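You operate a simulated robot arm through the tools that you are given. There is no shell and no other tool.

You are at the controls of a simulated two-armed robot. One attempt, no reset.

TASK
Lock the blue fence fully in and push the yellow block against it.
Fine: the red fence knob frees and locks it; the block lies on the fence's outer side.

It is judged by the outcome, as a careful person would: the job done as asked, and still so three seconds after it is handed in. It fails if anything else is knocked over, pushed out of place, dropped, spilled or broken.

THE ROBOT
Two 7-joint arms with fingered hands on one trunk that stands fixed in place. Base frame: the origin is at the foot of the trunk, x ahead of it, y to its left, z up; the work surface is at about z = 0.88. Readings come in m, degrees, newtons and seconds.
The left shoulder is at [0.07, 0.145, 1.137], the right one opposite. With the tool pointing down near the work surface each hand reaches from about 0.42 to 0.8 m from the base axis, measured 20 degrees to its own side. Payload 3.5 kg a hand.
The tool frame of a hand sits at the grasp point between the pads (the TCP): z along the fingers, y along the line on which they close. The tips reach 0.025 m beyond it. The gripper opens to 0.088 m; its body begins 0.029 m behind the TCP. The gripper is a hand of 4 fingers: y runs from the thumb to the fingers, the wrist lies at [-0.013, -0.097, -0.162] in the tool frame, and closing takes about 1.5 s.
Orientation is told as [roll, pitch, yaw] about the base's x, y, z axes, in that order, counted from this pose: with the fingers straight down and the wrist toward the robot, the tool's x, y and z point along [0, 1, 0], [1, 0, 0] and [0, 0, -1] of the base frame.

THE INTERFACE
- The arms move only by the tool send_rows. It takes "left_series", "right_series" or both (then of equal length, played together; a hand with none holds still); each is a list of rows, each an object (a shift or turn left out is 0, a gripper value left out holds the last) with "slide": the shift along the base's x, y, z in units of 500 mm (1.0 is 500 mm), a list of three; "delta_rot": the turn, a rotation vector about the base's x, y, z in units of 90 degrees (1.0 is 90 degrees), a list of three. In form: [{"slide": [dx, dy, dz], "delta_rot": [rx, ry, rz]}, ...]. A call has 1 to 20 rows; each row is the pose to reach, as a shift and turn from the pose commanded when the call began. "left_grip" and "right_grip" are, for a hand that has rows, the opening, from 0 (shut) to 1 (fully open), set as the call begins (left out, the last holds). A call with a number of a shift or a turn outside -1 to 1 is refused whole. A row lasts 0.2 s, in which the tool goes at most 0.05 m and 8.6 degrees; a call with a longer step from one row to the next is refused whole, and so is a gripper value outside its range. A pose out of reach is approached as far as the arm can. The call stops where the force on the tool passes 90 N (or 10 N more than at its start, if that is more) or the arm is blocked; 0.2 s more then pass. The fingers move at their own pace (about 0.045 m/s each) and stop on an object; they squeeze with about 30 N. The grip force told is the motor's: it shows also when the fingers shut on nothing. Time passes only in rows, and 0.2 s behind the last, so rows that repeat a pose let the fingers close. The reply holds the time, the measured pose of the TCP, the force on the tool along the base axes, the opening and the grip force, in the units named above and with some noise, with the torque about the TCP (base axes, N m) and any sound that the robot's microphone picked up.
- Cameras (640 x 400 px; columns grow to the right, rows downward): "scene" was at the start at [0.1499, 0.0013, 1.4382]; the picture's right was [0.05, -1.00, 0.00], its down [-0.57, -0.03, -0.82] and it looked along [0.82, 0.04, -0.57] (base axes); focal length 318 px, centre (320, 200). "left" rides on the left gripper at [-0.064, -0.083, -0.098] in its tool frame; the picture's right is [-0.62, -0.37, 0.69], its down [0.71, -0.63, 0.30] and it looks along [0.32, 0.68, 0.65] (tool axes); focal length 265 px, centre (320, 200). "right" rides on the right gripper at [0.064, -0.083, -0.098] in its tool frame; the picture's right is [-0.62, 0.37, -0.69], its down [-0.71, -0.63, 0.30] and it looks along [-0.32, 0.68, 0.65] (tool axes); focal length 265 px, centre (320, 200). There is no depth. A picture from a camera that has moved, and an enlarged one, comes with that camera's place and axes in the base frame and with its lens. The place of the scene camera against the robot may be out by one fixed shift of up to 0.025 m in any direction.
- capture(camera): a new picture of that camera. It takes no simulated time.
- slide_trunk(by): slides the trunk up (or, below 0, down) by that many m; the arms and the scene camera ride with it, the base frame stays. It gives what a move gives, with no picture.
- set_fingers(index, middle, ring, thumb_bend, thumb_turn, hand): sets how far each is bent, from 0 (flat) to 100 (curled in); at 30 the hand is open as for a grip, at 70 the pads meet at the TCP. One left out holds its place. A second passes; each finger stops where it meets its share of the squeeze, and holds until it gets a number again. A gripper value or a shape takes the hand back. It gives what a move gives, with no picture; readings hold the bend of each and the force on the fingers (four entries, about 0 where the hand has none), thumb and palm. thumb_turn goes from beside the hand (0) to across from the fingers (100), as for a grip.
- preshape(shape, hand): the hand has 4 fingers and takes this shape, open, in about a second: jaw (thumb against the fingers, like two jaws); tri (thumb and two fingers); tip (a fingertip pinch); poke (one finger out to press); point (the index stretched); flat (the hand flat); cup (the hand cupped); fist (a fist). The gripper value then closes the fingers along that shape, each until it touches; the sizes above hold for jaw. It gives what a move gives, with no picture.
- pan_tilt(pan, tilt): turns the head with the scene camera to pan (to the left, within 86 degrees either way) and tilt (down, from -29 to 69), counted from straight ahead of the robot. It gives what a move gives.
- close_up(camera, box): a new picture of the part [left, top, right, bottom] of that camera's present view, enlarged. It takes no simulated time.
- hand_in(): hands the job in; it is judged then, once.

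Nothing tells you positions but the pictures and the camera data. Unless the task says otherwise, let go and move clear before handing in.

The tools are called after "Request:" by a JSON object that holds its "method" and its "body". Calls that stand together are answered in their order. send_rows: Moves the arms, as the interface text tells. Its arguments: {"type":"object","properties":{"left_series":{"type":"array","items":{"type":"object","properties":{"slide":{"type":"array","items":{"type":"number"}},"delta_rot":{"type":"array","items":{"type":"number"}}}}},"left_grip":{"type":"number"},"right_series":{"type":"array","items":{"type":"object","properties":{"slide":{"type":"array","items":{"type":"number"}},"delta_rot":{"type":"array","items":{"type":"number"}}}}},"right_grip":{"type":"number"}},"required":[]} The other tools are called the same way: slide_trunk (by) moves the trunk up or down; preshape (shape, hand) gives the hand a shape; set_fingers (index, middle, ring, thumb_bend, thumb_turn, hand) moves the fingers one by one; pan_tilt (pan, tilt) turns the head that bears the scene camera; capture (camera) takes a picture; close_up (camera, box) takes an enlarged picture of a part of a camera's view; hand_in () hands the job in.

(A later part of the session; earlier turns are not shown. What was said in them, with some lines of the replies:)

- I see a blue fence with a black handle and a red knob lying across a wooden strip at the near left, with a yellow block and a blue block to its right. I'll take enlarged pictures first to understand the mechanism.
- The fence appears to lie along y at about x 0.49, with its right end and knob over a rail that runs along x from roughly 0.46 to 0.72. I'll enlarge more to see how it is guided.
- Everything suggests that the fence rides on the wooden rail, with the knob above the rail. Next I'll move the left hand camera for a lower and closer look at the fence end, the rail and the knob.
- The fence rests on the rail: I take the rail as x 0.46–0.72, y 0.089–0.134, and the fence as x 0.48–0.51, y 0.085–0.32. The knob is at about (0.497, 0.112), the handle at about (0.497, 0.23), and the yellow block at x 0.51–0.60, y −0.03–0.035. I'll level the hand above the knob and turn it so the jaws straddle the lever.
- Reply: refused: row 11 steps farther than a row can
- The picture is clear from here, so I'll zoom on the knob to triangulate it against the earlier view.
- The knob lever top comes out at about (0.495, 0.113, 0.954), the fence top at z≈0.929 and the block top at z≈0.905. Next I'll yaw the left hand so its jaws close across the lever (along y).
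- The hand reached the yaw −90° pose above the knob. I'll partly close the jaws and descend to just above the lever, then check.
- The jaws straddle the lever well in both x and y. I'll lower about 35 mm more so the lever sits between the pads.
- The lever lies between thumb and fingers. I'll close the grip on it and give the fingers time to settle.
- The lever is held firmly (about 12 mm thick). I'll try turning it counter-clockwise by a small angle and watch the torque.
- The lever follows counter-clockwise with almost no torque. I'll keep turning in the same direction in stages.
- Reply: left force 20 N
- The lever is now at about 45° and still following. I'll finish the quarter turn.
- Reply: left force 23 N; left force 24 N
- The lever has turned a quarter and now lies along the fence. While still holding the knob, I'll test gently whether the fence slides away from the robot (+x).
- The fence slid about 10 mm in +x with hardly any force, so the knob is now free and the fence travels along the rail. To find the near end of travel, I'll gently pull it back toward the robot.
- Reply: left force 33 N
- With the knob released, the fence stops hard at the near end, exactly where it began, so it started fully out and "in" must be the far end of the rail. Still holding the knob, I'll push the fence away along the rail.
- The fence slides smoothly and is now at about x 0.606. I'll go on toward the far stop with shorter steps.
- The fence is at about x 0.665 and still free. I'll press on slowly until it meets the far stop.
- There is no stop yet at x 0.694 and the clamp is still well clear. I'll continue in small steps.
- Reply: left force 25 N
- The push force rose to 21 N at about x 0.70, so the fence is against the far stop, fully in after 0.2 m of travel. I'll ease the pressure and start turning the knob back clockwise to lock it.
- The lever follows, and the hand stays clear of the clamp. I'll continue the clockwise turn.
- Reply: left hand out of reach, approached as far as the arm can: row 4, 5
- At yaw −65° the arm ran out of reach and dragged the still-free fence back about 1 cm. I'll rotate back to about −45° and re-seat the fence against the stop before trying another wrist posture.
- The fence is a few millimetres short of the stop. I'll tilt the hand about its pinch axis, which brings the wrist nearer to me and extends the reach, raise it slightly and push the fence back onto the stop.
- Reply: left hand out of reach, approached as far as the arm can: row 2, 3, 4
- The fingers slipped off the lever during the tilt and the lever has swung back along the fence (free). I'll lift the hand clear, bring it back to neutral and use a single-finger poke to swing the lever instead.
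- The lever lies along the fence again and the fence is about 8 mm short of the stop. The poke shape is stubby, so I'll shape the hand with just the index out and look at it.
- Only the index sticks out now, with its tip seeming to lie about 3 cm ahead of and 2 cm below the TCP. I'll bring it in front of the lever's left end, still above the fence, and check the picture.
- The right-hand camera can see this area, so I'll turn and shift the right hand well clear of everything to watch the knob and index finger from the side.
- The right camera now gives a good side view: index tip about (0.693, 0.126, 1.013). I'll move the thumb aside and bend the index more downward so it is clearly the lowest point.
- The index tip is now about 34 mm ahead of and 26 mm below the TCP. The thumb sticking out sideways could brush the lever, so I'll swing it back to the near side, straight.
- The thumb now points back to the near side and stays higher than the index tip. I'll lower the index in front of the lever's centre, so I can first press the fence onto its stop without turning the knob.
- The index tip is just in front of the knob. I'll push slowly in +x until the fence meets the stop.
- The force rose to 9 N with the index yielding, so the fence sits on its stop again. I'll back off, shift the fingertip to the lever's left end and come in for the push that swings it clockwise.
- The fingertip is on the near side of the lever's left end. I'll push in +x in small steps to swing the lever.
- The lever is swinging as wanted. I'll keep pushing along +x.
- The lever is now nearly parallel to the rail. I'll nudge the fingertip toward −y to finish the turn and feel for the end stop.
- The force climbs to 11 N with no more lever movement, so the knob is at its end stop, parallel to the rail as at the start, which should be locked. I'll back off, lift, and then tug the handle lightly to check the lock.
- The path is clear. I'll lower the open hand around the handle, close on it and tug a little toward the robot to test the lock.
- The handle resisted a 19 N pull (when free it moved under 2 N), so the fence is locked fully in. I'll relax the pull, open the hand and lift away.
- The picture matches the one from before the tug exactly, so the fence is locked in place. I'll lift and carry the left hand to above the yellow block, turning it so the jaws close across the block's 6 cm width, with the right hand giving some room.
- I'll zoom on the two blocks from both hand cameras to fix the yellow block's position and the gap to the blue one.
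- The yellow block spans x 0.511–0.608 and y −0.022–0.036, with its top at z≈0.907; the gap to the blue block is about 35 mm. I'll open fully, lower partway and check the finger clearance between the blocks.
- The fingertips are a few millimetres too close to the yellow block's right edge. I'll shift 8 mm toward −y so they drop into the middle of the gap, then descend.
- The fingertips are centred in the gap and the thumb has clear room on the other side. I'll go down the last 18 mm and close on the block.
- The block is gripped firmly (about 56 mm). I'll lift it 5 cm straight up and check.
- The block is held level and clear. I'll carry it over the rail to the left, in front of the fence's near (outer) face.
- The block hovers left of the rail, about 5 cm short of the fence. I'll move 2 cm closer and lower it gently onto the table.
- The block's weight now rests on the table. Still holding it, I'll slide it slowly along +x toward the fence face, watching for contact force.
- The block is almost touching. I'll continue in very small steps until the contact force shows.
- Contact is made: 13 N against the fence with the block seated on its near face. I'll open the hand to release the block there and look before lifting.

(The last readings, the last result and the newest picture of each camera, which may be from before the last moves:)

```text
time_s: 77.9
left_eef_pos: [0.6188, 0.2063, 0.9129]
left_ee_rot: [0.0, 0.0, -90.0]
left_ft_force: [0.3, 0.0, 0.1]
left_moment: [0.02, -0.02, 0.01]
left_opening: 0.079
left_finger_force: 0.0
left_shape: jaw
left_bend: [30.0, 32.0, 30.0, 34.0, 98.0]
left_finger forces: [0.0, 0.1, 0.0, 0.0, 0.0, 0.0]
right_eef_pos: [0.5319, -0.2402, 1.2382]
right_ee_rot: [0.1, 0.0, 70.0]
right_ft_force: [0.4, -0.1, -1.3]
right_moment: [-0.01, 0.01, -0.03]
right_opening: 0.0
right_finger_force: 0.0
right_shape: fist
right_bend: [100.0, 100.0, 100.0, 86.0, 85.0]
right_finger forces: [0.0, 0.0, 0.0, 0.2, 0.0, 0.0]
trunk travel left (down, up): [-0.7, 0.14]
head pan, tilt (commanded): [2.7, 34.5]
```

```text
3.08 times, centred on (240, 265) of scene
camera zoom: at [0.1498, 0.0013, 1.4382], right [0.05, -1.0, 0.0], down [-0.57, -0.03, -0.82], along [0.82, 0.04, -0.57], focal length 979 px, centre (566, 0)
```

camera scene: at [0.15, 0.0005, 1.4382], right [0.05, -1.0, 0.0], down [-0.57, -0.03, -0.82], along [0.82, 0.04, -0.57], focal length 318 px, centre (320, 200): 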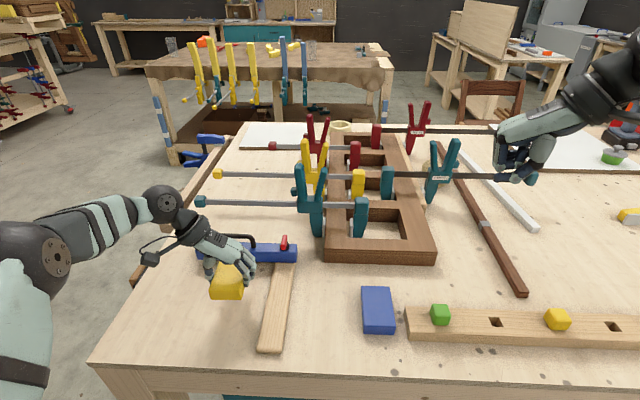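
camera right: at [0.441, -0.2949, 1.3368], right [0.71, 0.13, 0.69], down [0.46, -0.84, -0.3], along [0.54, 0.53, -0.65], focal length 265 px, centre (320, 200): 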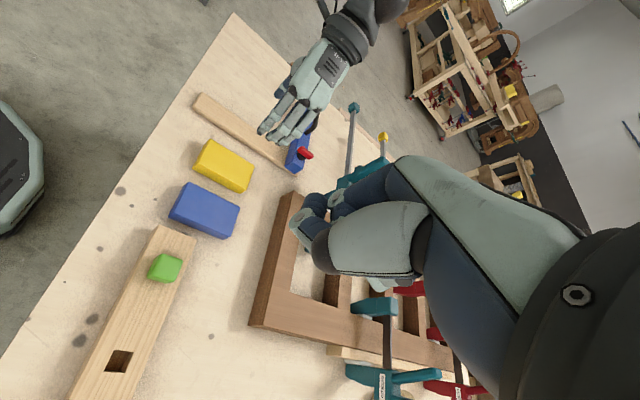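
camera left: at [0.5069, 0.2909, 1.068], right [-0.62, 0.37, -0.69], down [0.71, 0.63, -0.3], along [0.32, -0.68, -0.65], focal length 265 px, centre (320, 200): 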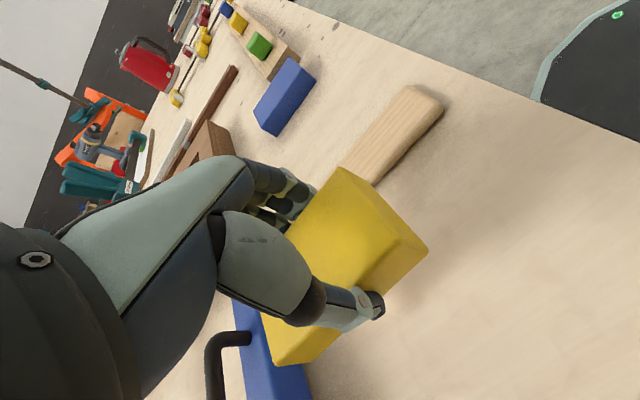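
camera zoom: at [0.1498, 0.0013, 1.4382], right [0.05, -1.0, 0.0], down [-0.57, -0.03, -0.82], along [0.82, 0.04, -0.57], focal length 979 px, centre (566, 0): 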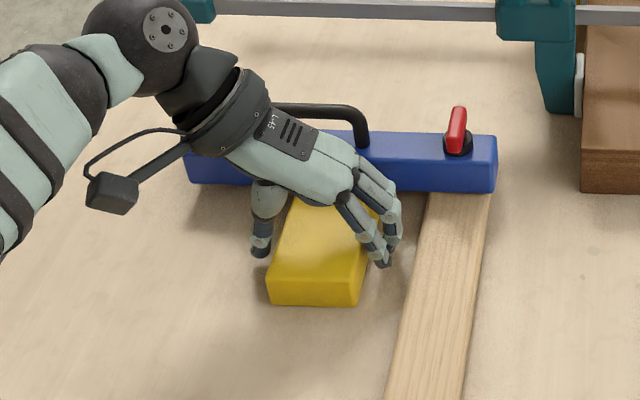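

The block is released against the fence. I'll lift straight up, draw back, and inspect the contact line.

Request:
{"method": "send_rows", "body": {"left_series": [{"slide": [0, 0, 0.04]}, {"slide": [0, 0, 0.1]}, {"slide": [0, 0, 0.18]}, {"slide": [-0.05, 0, 0.26]}, {"slide": [-0.12, 0, 0.3]}, {"slide": [-0.2, 0, 0.3]}, {"slide": [-0.28, 0, 0.3]}, {"slide": [-0.28, 0, 0.3]}]}}

Request:
{"method": "close_up", "body": {"camera": "right", "box": [220, 60, 320, 160]}}

Request:
{"method": "close_up", "body": {"camera": "scene", "box": [170, 200, 310, 330]}}

Request:
{"method": "capture", "body": {"camera": "scene"}}

```text
time_s: 79.7
left_eef_pos: [0.4794, 0.2079, 1.0607]
left_ee_rot: [-0.1, 0.0, -90.0]
left_ft_force: [-1.0, 0.5, 0.1]
left_moment: [0.0, 0.01, -0.02]
left_opening: 0.0792
left_finger_force: 0.0
left_shape: jaw
left_bend: [30.0, 32.0, 30.0, 34.0, 98.0]
left_finger forces: [0.0, 0.0, 0.0, 0.1, 0.1, 0.1]
right_eef_pos: [0.5317, -0.2396, 1.2372]
right_ee_rot: [0.0, 0.0, 69.9]
right_ft_force: [0.3, 1.0, 0.0]
right_moment: [0.02, 0.03, -0.02]
right_opening: 0.0001
right_finger_force: 0.1
right_shape: fist
right_bend: [100.0, 100.0, 100.0, 86.0, 85.0]
right_finger forces: [0.0, 0.1, 0.0, 0.0, 0.0, 0.0]
trunk travel left (down, up): [-0.7, 0.14]
head pan, tilt (commanded): [2.7, 34.5]
```

```text
4.00 times, centred on (270, 110) of right
camera zoom: at [0.4423, -0.2948, 1.3364], right [0.71, 0.13, 0.69], down [0.46, -0.84, -0.3], along [0.54, 0.53, -0.65], focal length 1062 px, centre (520, 560)
```

zoom: 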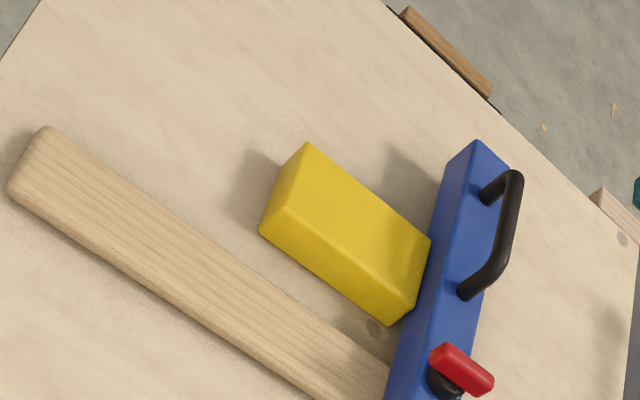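

```text
3.08 times, centred on (240, 265) of scene
camera zoom: at [0.1509, 0.0016, 1.4381], right [0.05, -1.0, 0.0], down [-0.57, -0.03, -0.82], along [0.82, 0.04, -0.57], focal length 979 px, centre (566, 0)
```

zoom: 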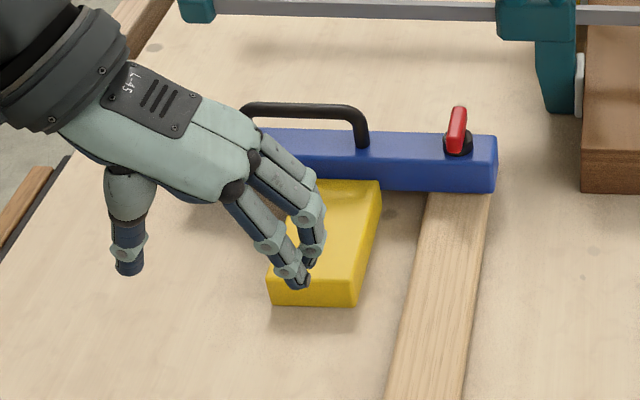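

```text
taken
camera scene: at [0.1509, 0.0016, 1.4381], right [0.05, -1.0, 0.0], down [-0.57, -0.03, -0.82], along [0.82, 0.04, -0.57], focal length 318 px, centre (320, 200)
```

scene: 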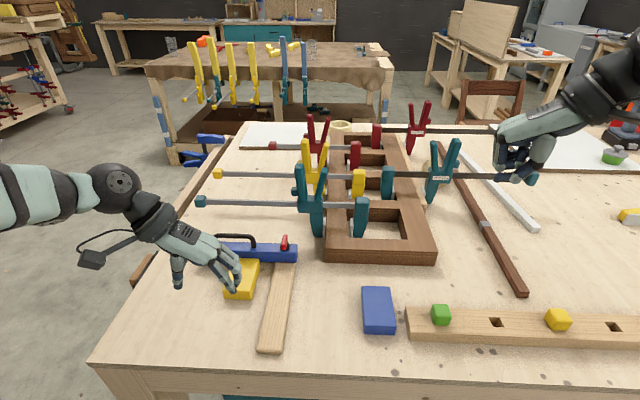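

Request:
{"method": "close_up", "body": {"camera": "right", "box": [270, 80, 320, 150]}}

Request:
{"method": "close_up", "body": {"camera": "scene", "box": [220, 230, 300, 300]}}

Request:
{"method": "capture", "body": {"camera": "left"}}

```text
5.71 times, centred on (295, 115) of right
camera zoom: at [0.4423, -0.2948, 1.3364], right [0.71, 0.13, 0.69], down [0.46, -0.84, -0.3], along [0.54, 0.53, -0.65], focal length 1517 px, centre (463, 686)
```

zoom: 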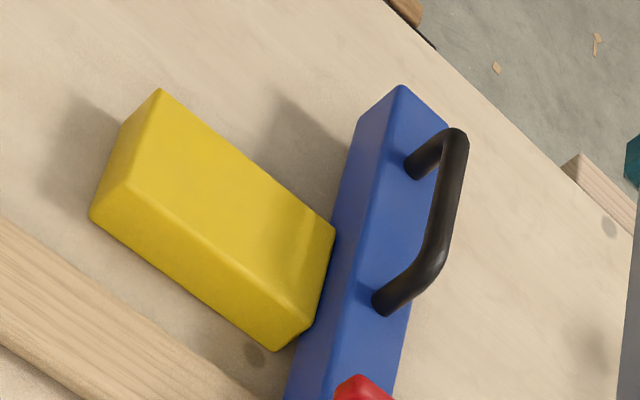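

```text
5.71 times, centred on (260, 265) of scene
camera zoom: at [0.1509, 0.0016, 1.4381], right [0.05, -1.0, 0.0], down [-0.57, -0.03, -0.82], along [0.82, 0.04, -0.57], focal length 1818 px, centre (663, -171)
```

zoom: 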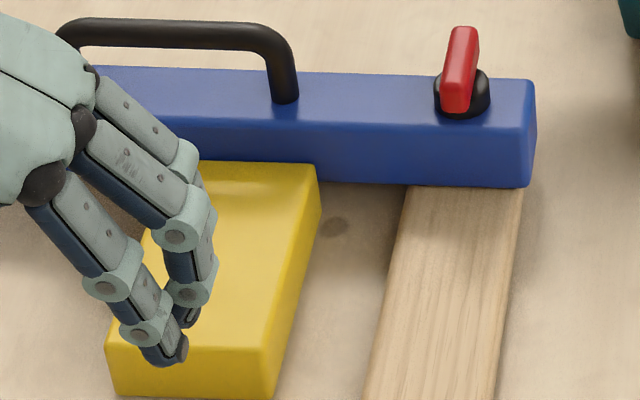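

```text
taken
camera left: at [0.4155, 0.2914, 1.1597], right [-0.62, 0.37, -0.69], down [0.71, 0.63, -0.31], along [0.32, -0.68, -0.65], focal length 265 px, centre (320, 200)
```

left: 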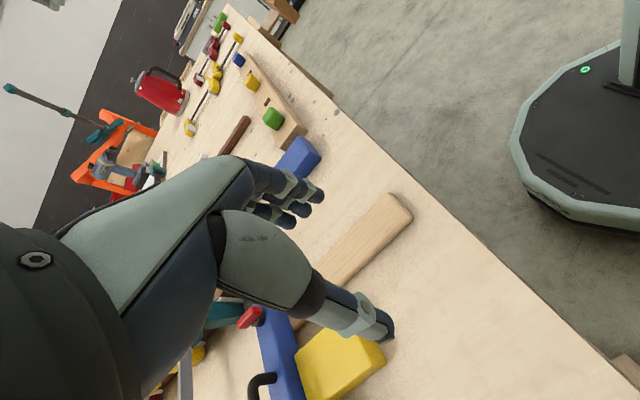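

The block's end face looks flush with the fence. To make sure, I'll close the hand, lower it behind the block and give a last gentle push.

Request:
{"method": "send_rows", "body": {"left_series": [{"slide": [0, 0, 0]}, {"slide": [0, 0, 0]}, {"slide": [0, 0, 0]}, {"slide": [0, 0, 0]}, {"slide": [0.01, 0, -0.04]}, {"slide": [0.02, 0, -0.1]}, {"slide": [0.03, 0, -0.17]}, {"slide": [0.03, 0, -0.24]}, {"slide": [0.03, 0, -0.24]}], "left_grip": 0}}

Request:
{"method": "close_up", "body": {"camera": "right", "box": [200, 40, 340, 180]}}

Request:
{"method": "close_up", "body": {"camera": "scene", "box": [170, 220, 310, 350]}}

```text
time_s: 81.7
left_eef_pos: [0.4965, 0.2072, 0.9419]
left_ee_rot: [-0.1, 0.1, -90.0]
left_ft_force: [0.1, 0.4, 0.4]
left_moment: [0.02, -0.03, 0.0]
left_opening: 0.0
left_finger_force: 30.0
left_shape: jaw
left_bend: [70.0, 70.0, 70.0, 39.0, 100.0]
left_finger forces: [0.0, 0.0, 0.0, 0.1, 0.1, 0.1]
right_eef_pos: [0.5307, -0.2393, 1.2391]
right_ee_rot: [0.1, 0.0, 70.1]
right_ft_force: [1.3, 0.3, 0.0]
right_moment: [-0.02, 0.01, 0.03]
right_opening: 0.0
right_finger_force: 0.1
right_shape: fist
right_bend: [100.0, 100.0, 100.0, 86.0, 85.0]
right_finger forces: [0.0, 0.0, 0.0, 0.0, 0.1, 0.0]
trunk travel left (down, up): [-0.7, 0.14]
head pan, tilt (commanded): [2.7, 34.5]
```

```text
2.86 times, centred on (270, 110) of right
camera zoom: at [0.4408, -0.2953, 1.3368], right [0.71, 0.13, 0.69], down [0.46, -0.84, -0.3], along [0.54, 0.53, -0.65], focal length 758 px, centre (463, 457)
```

zoom: 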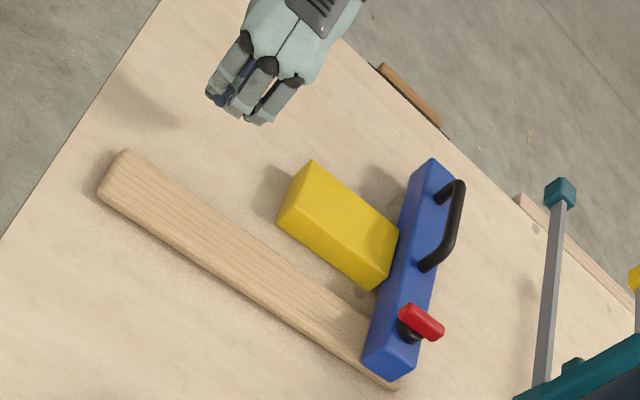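

```text
3.08 times, centred on (240, 285) of scene
camera zoom: at [0.1493, 0.001, 1.4383], right [0.05, -1.0, 0.0], down [-0.57, -0.03, -0.82], along [0.82, 0.04, -0.57], focal length 979 px, centre (566, -62)
```

zoom: 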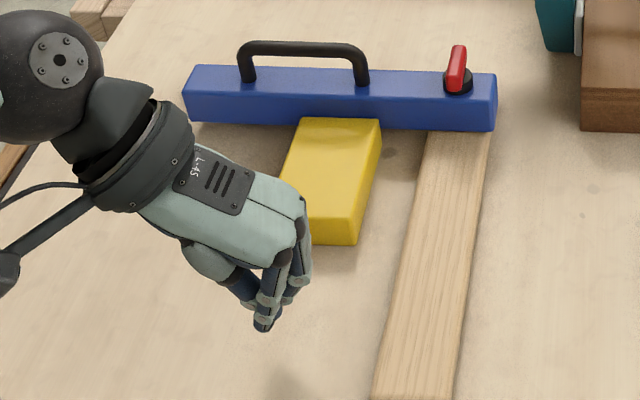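

Request:
{"method": "send_rows", "body": {"left_series": [{"slide": [0, 0, -0.03]}, {"slide": [0, 0, -0.052]}, {"slide": [0.03, 0, -0.052]}, {"slide": [0.05, 0, -0.052]}, {"slide": [0.065, 0, -0.052]}, {"slide": [0.075, 0, -0.052]}, {"slide": [0.075, 0, -0.052]}]}}

Request:
{"method": "close_up", "body": {"camera": "right", "box": [220, 60, 320, 160]}}

Request:
{"method": "close_up", "body": {"camera": "scene", "box": [170, 220, 310, 350]}}

```text
time_s: 83.3
left_eef_pos: [0.5317, 0.2074, 0.9159]
left_ee_rot: [0.0, 0.0, -90.0]
left_ft_force: [0.5, 0.3, -0.1]
left_moment: [0.01, 0.05, -0.01]
left_opening: 0.0
left_finger_force: 30.1
left_shape: jaw
left_bend: [70.0, 70.0, 70.0, 40.0, 100.0]
left_finger forces: [0.0, 0.0, 0.0, 0.1, 0.0, 0.0]
right_eef_pos: [0.5324, -0.2381, 1.2387]
right_ee_rot: [0.0, 0.1, 70.0]
right_ft_force: [-0.4, -0.7, 0.0]
right_moment: [0.0, -0.02, 0.01]
right_opening: 0.0
right_finger_force: 0.1
right_shape: fist
right_bend: [100.0, 100.0, 100.0, 86.0, 85.0]
right_finger forces: [0.1, 0.0, 0.0, 0.0, 0.0, 0.1]
trunk travel left (down, up): [-0.7, 0.14]
head pan, tilt (commanded): [2.7, 34.5]
```

```text
4.00 times, centred on (270, 110) of right
camera zoom: at [0.4413, -0.2951, 1.3367], right [0.71, 0.13, 0.69], down [0.46, -0.84, -0.3], along [0.54, 0.53, -0.65], focal length 1062 px, centre (520, 560)
```

zoom: 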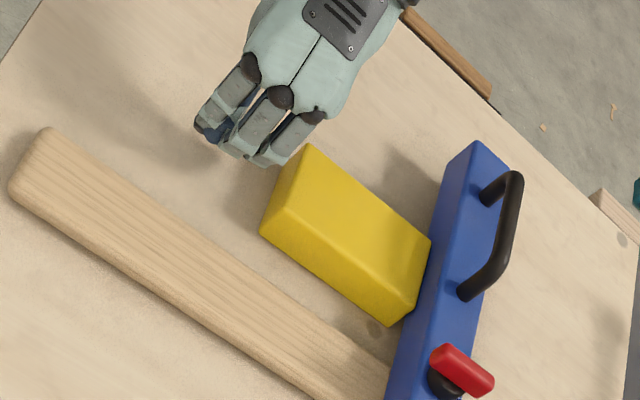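

```text
3.08 times, centred on (240, 285) of scene
camera zoom: at [0.1499, 0.0012, 1.4382], right [0.05, -1.0, 0.0], down [-0.57, -0.03, -0.82], along [0.82, 0.04, -0.57], focal length 979 px, centre (566, -62)
```

zoom: 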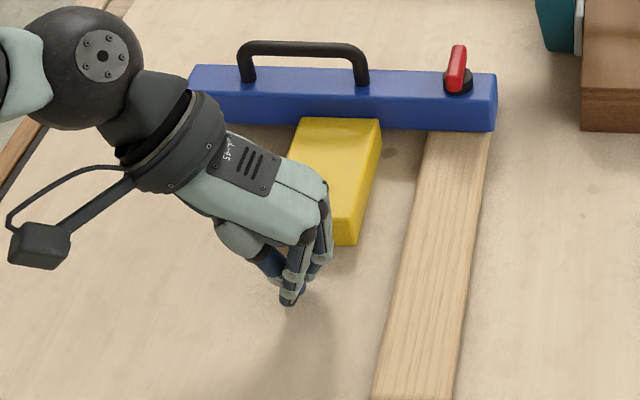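

Request:
{"method": "send_rows", "body": {"left_series": [{"slide": [0.01, -0.012, 0]}, {"slide": [0.018, -0.012, 0]}, {"slide": [0.024, -0.012, 0]}, {"slide": [0.03, -0.012, 0]}, {"slide": [0.036, -0.012, 0]}, {"slide": [0.036, -0.012, 0]}]}}

Request:
{"method": "close_up", "body": {"camera": "right", "box": [220, 60, 320, 160]}}

```text
time_s: 84.7
left_eef_pos: [0.5496, 0.2001, 0.9159]
left_ee_rot: [0.1, 0.0, -90.0]
left_ft_force: [-0.6, -0.4, -0.2]
left_moment: [0.0, 0.02, -0.03]
left_opening: 0.0
left_finger_force: 30.0
left_shape: jaw
left_bend: [70.0, 70.0, 70.0, 40.0, 100.0]
left_finger forces: [0.0, 0.0, 0.8, 0.0, 0.1, 0.1]
right_eef_pos: [0.5303, -0.2393, 1.2393]
right_ee_rot: [0.0, 0.1, 70.0]
right_ft_force: [0.3, 0.2, -0.1]
right_moment: [0.01, 0.02, -0.04]
right_opening: 0.0
right_finger_force: 0.0
right_shape: fist
right_bend: [100.0, 100.0, 100.0, 86.0, 85.0]
right_finger forces: [0.0, 0.1, 0.1, 0.0, 0.0, 0.0]
trunk travel left (down, up): [-0.7, 0.14]
head pan, tilt (commanded): [2.7, 34.5]
```

```text
4.00 times, centred on (270, 110) of right
camera zoom: at [0.4412, -0.2951, 1.3367], right [0.71, 0.13, 0.69], down [0.46, -0.84, -0.3], along [0.54, 0.53, -0.65], focal length 1062 px, centre (520, 560)
```

zoom: 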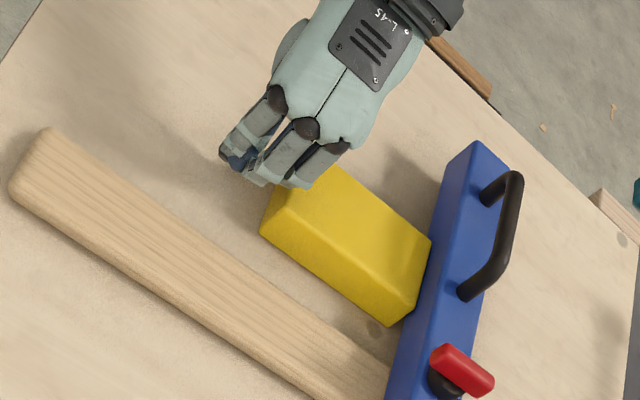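

The ring finger just touches the block. I'll press a few millimetres more for a firm but light push.

Request:
{"method": "send_rows", "body": {"left_series": [{"slide": [0.003, 0, 0]}, {"slide": [0.006, 0, 0]}, {"slide": [0.009, 0, 0]}, {"slide": [0.009, 0, 0]}]}}

Request:
{"method": "close_up", "body": {"camera": "right", "box": [220, 60, 320, 160]}}

```text
time_s: 85.7
left_eef_pos: [0.555, 0.2001, 0.9188]
left_ee_rot: [0.3, -0.1, -90.0]
left_ft_force: [-7.3, -0.9, 5.7]
left_moment: [0.0, -0.06, -0.05]
left_opening: 0.0
left_finger_force: 30.2
left_shape: jaw
left_bend: [70.0, 70.0, 70.0, 40.0, 100.0]
left_finger forces: [0.1, 0.0, 8.9, 0.0, 0.0, 0.0]
right_eef_pos: [0.529, -0.2405, 1.2398]
right_ee_rot: [-0.1, -0.1, 70.0]
right_ft_force: [-0.1, 0.1, 0.2]
right_moment: [0.01, 0.01, -0.01]
right_opening: 0.0001
right_finger_force: 0.1
right_shape: fist
right_bend: [100.0, 100.0, 100.0, 86.0, 85.0]
right_finger forces: [0.0, 0.0, 0.0, 0.0, 0.0, 0.0]
trunk travel left (down, up): [-0.7, 0.14]
head pan, tilt (commanded): [2.7, 34.5]
```

```text
4.00 times, centred on (270, 110) of right
camera zoom: at [0.4387, -0.2958, 1.3376], right [0.71, 0.13, 0.69], down [0.46, -0.84, -0.3], along [0.54, 0.53, -0.65], focal length 1062 px, centre (520, 560)
```

zoom: 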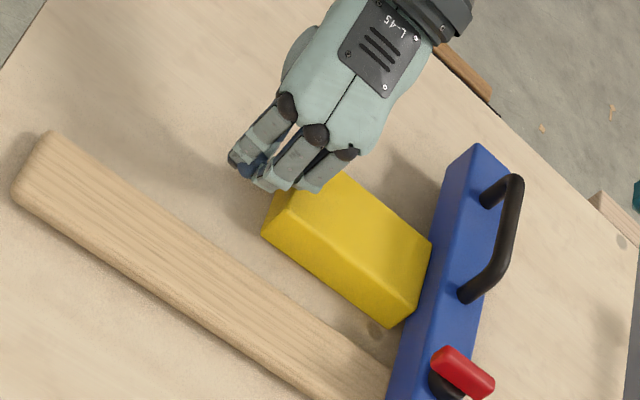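

The push reads about 7 N and nothing moves any more, so the block is firmly against the fence. I'll back straight off, lift and look once more.

Request:
{"method": "send_rows", "body": {"left_series": [{"slide": [-0.006, 0, 0.002]}, {"slide": [-0.015, 0, 0.004]}, {"slide": [-0.04, 0, 0.01]}, {"slide": [-0.08, 0, 0.05]}, {"slide": [-0.1, 0.02, 0.13]}, {"slide": [-0.12, 0.05, 0.22]}, {"slide": [-0.13, 0.1, 0.3]}, {"slide": [-0.14, 0.16, 0.36]}, {"slide": [-0.14, 0.16, 0.36]}]}}

Request:
{"method": "close_up", "body": {"camera": "right", "box": [220, 60, 320, 160]}}

Request:
{"method": "close_up", "body": {"camera": "scene", "box": [190, 220, 310, 310]}}

Request:
{"method": "capture", "body": {"camera": "scene"}}

```text
time_s: 87.7
left_eef_pos: [0.4841, 0.2816, 1.0972]
left_ee_rot: [0.1, 0.0, -90.0]
left_ft_force: [-0.3, 0.0, 0.1]
left_moment: [0.03, 0.01, -0.02]
left_opening: 0.0
left_finger_force: 29.9
left_shape: jaw
left_bend: [70.0, 70.0, 70.0, 40.0, 100.0]
left_finger forces: [0.0, 0.0, 0.0, 0.0, 0.1, 0.0]
right_eef_pos: [0.5314, -0.2404, 1.2385]
right_ee_rot: [0.0, 0.0, 70.0]
right_ft_force: [-0.8, -0.6, 0.3]
right_moment: [0.02, 0.0, 0.03]
right_opening: 0.0002
right_finger_force: 0.0
right_shape: fist
right_bend: [100.0, 100.0, 100.0, 86.0, 85.0]
right_finger forces: [0.1, 0.0, 0.1, 0.0, 0.1, 0.0]
trunk travel left (down, up): [-0.7, 0.14]
head pan, tilt (commanded): [2.7, 34.5]
```

```text
4.00 times, centred on (270, 110) of right
camera zoom: at [0.4417, -0.2959, 1.3363], right [0.71, 0.13, 0.69], down [0.46, -0.84, -0.31], along [0.54, 0.53, -0.65], focal length 1062 px, centre (520, 560)
```

zoom: 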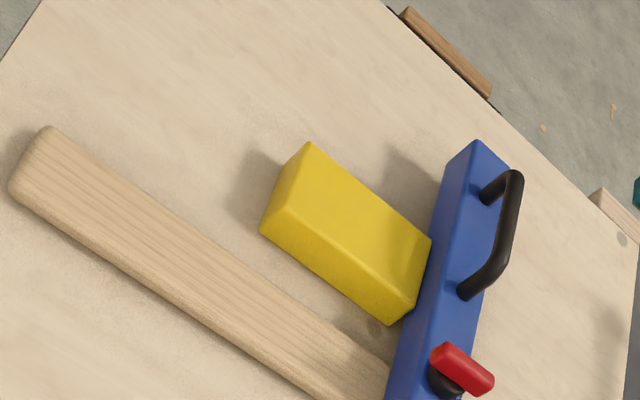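

```text
4.44 times, centred on (250, 265) of scene
camera zoom: at [0.1503, 0.0003, 1.4381], right [0.05, -1.0, 0.0], down [-0.57, -0.03, -0.82], along [0.82, 0.04, -0.57], focal length 1414 px, centre (631, -89)
```

zoom: 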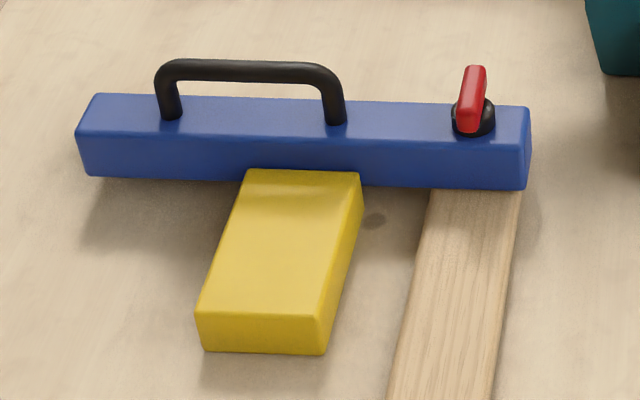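

```text
taken
camera scene: at [0.1503, 0.0003, 1.4381], right [0.05, -1.0, 0.0], down [-0.57, -0.03, -0.82], along [0.82, 0.04, -0.57], focal length 318 px, centre (320, 200)
```

scene: 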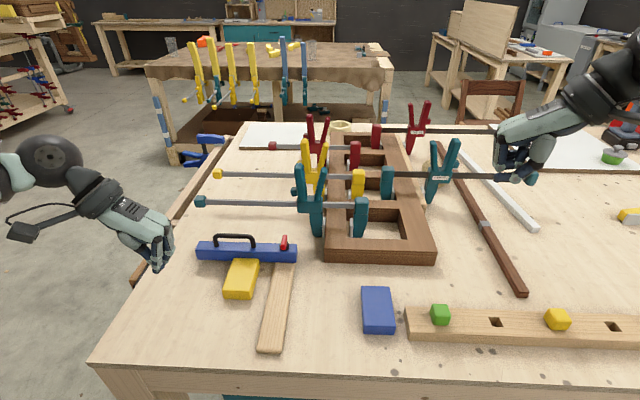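

The fence is locked at its far stop with the knob parallel to the rail. The yellow block lies flush against the fence's outer face, both hands are clear, and the blue block and clamps have not moved, so I'm handing in.

Request:
{"method": "hand_in", "body": {}}

```text
The job is handed in.
```

The blue fence is pushed in to its far stop and locked, and the yellow block sits flush against its outer face. I've handed the job in.

- **Direction of "in":** I took "in" to mean the far end of the rail. With the knob freed, the fence would not come any nearer from where it started, so it began fully out.
- **Lock:** With the knob turned back to its end stop, parallel to the rail, the fence held against a 19 N pull. When free it moved under about 2 N.
- **Block:** It started to the right of the rail, so I lifted it over and set it on the table in front of the fence. I slid it in until it pressed on the fence at 13 N. A last push from behind, at 7 N, moved nothing further.
- **The rest:** The last pictures show the blue block and the clamps where they were. Both hands were clear at hand-in.
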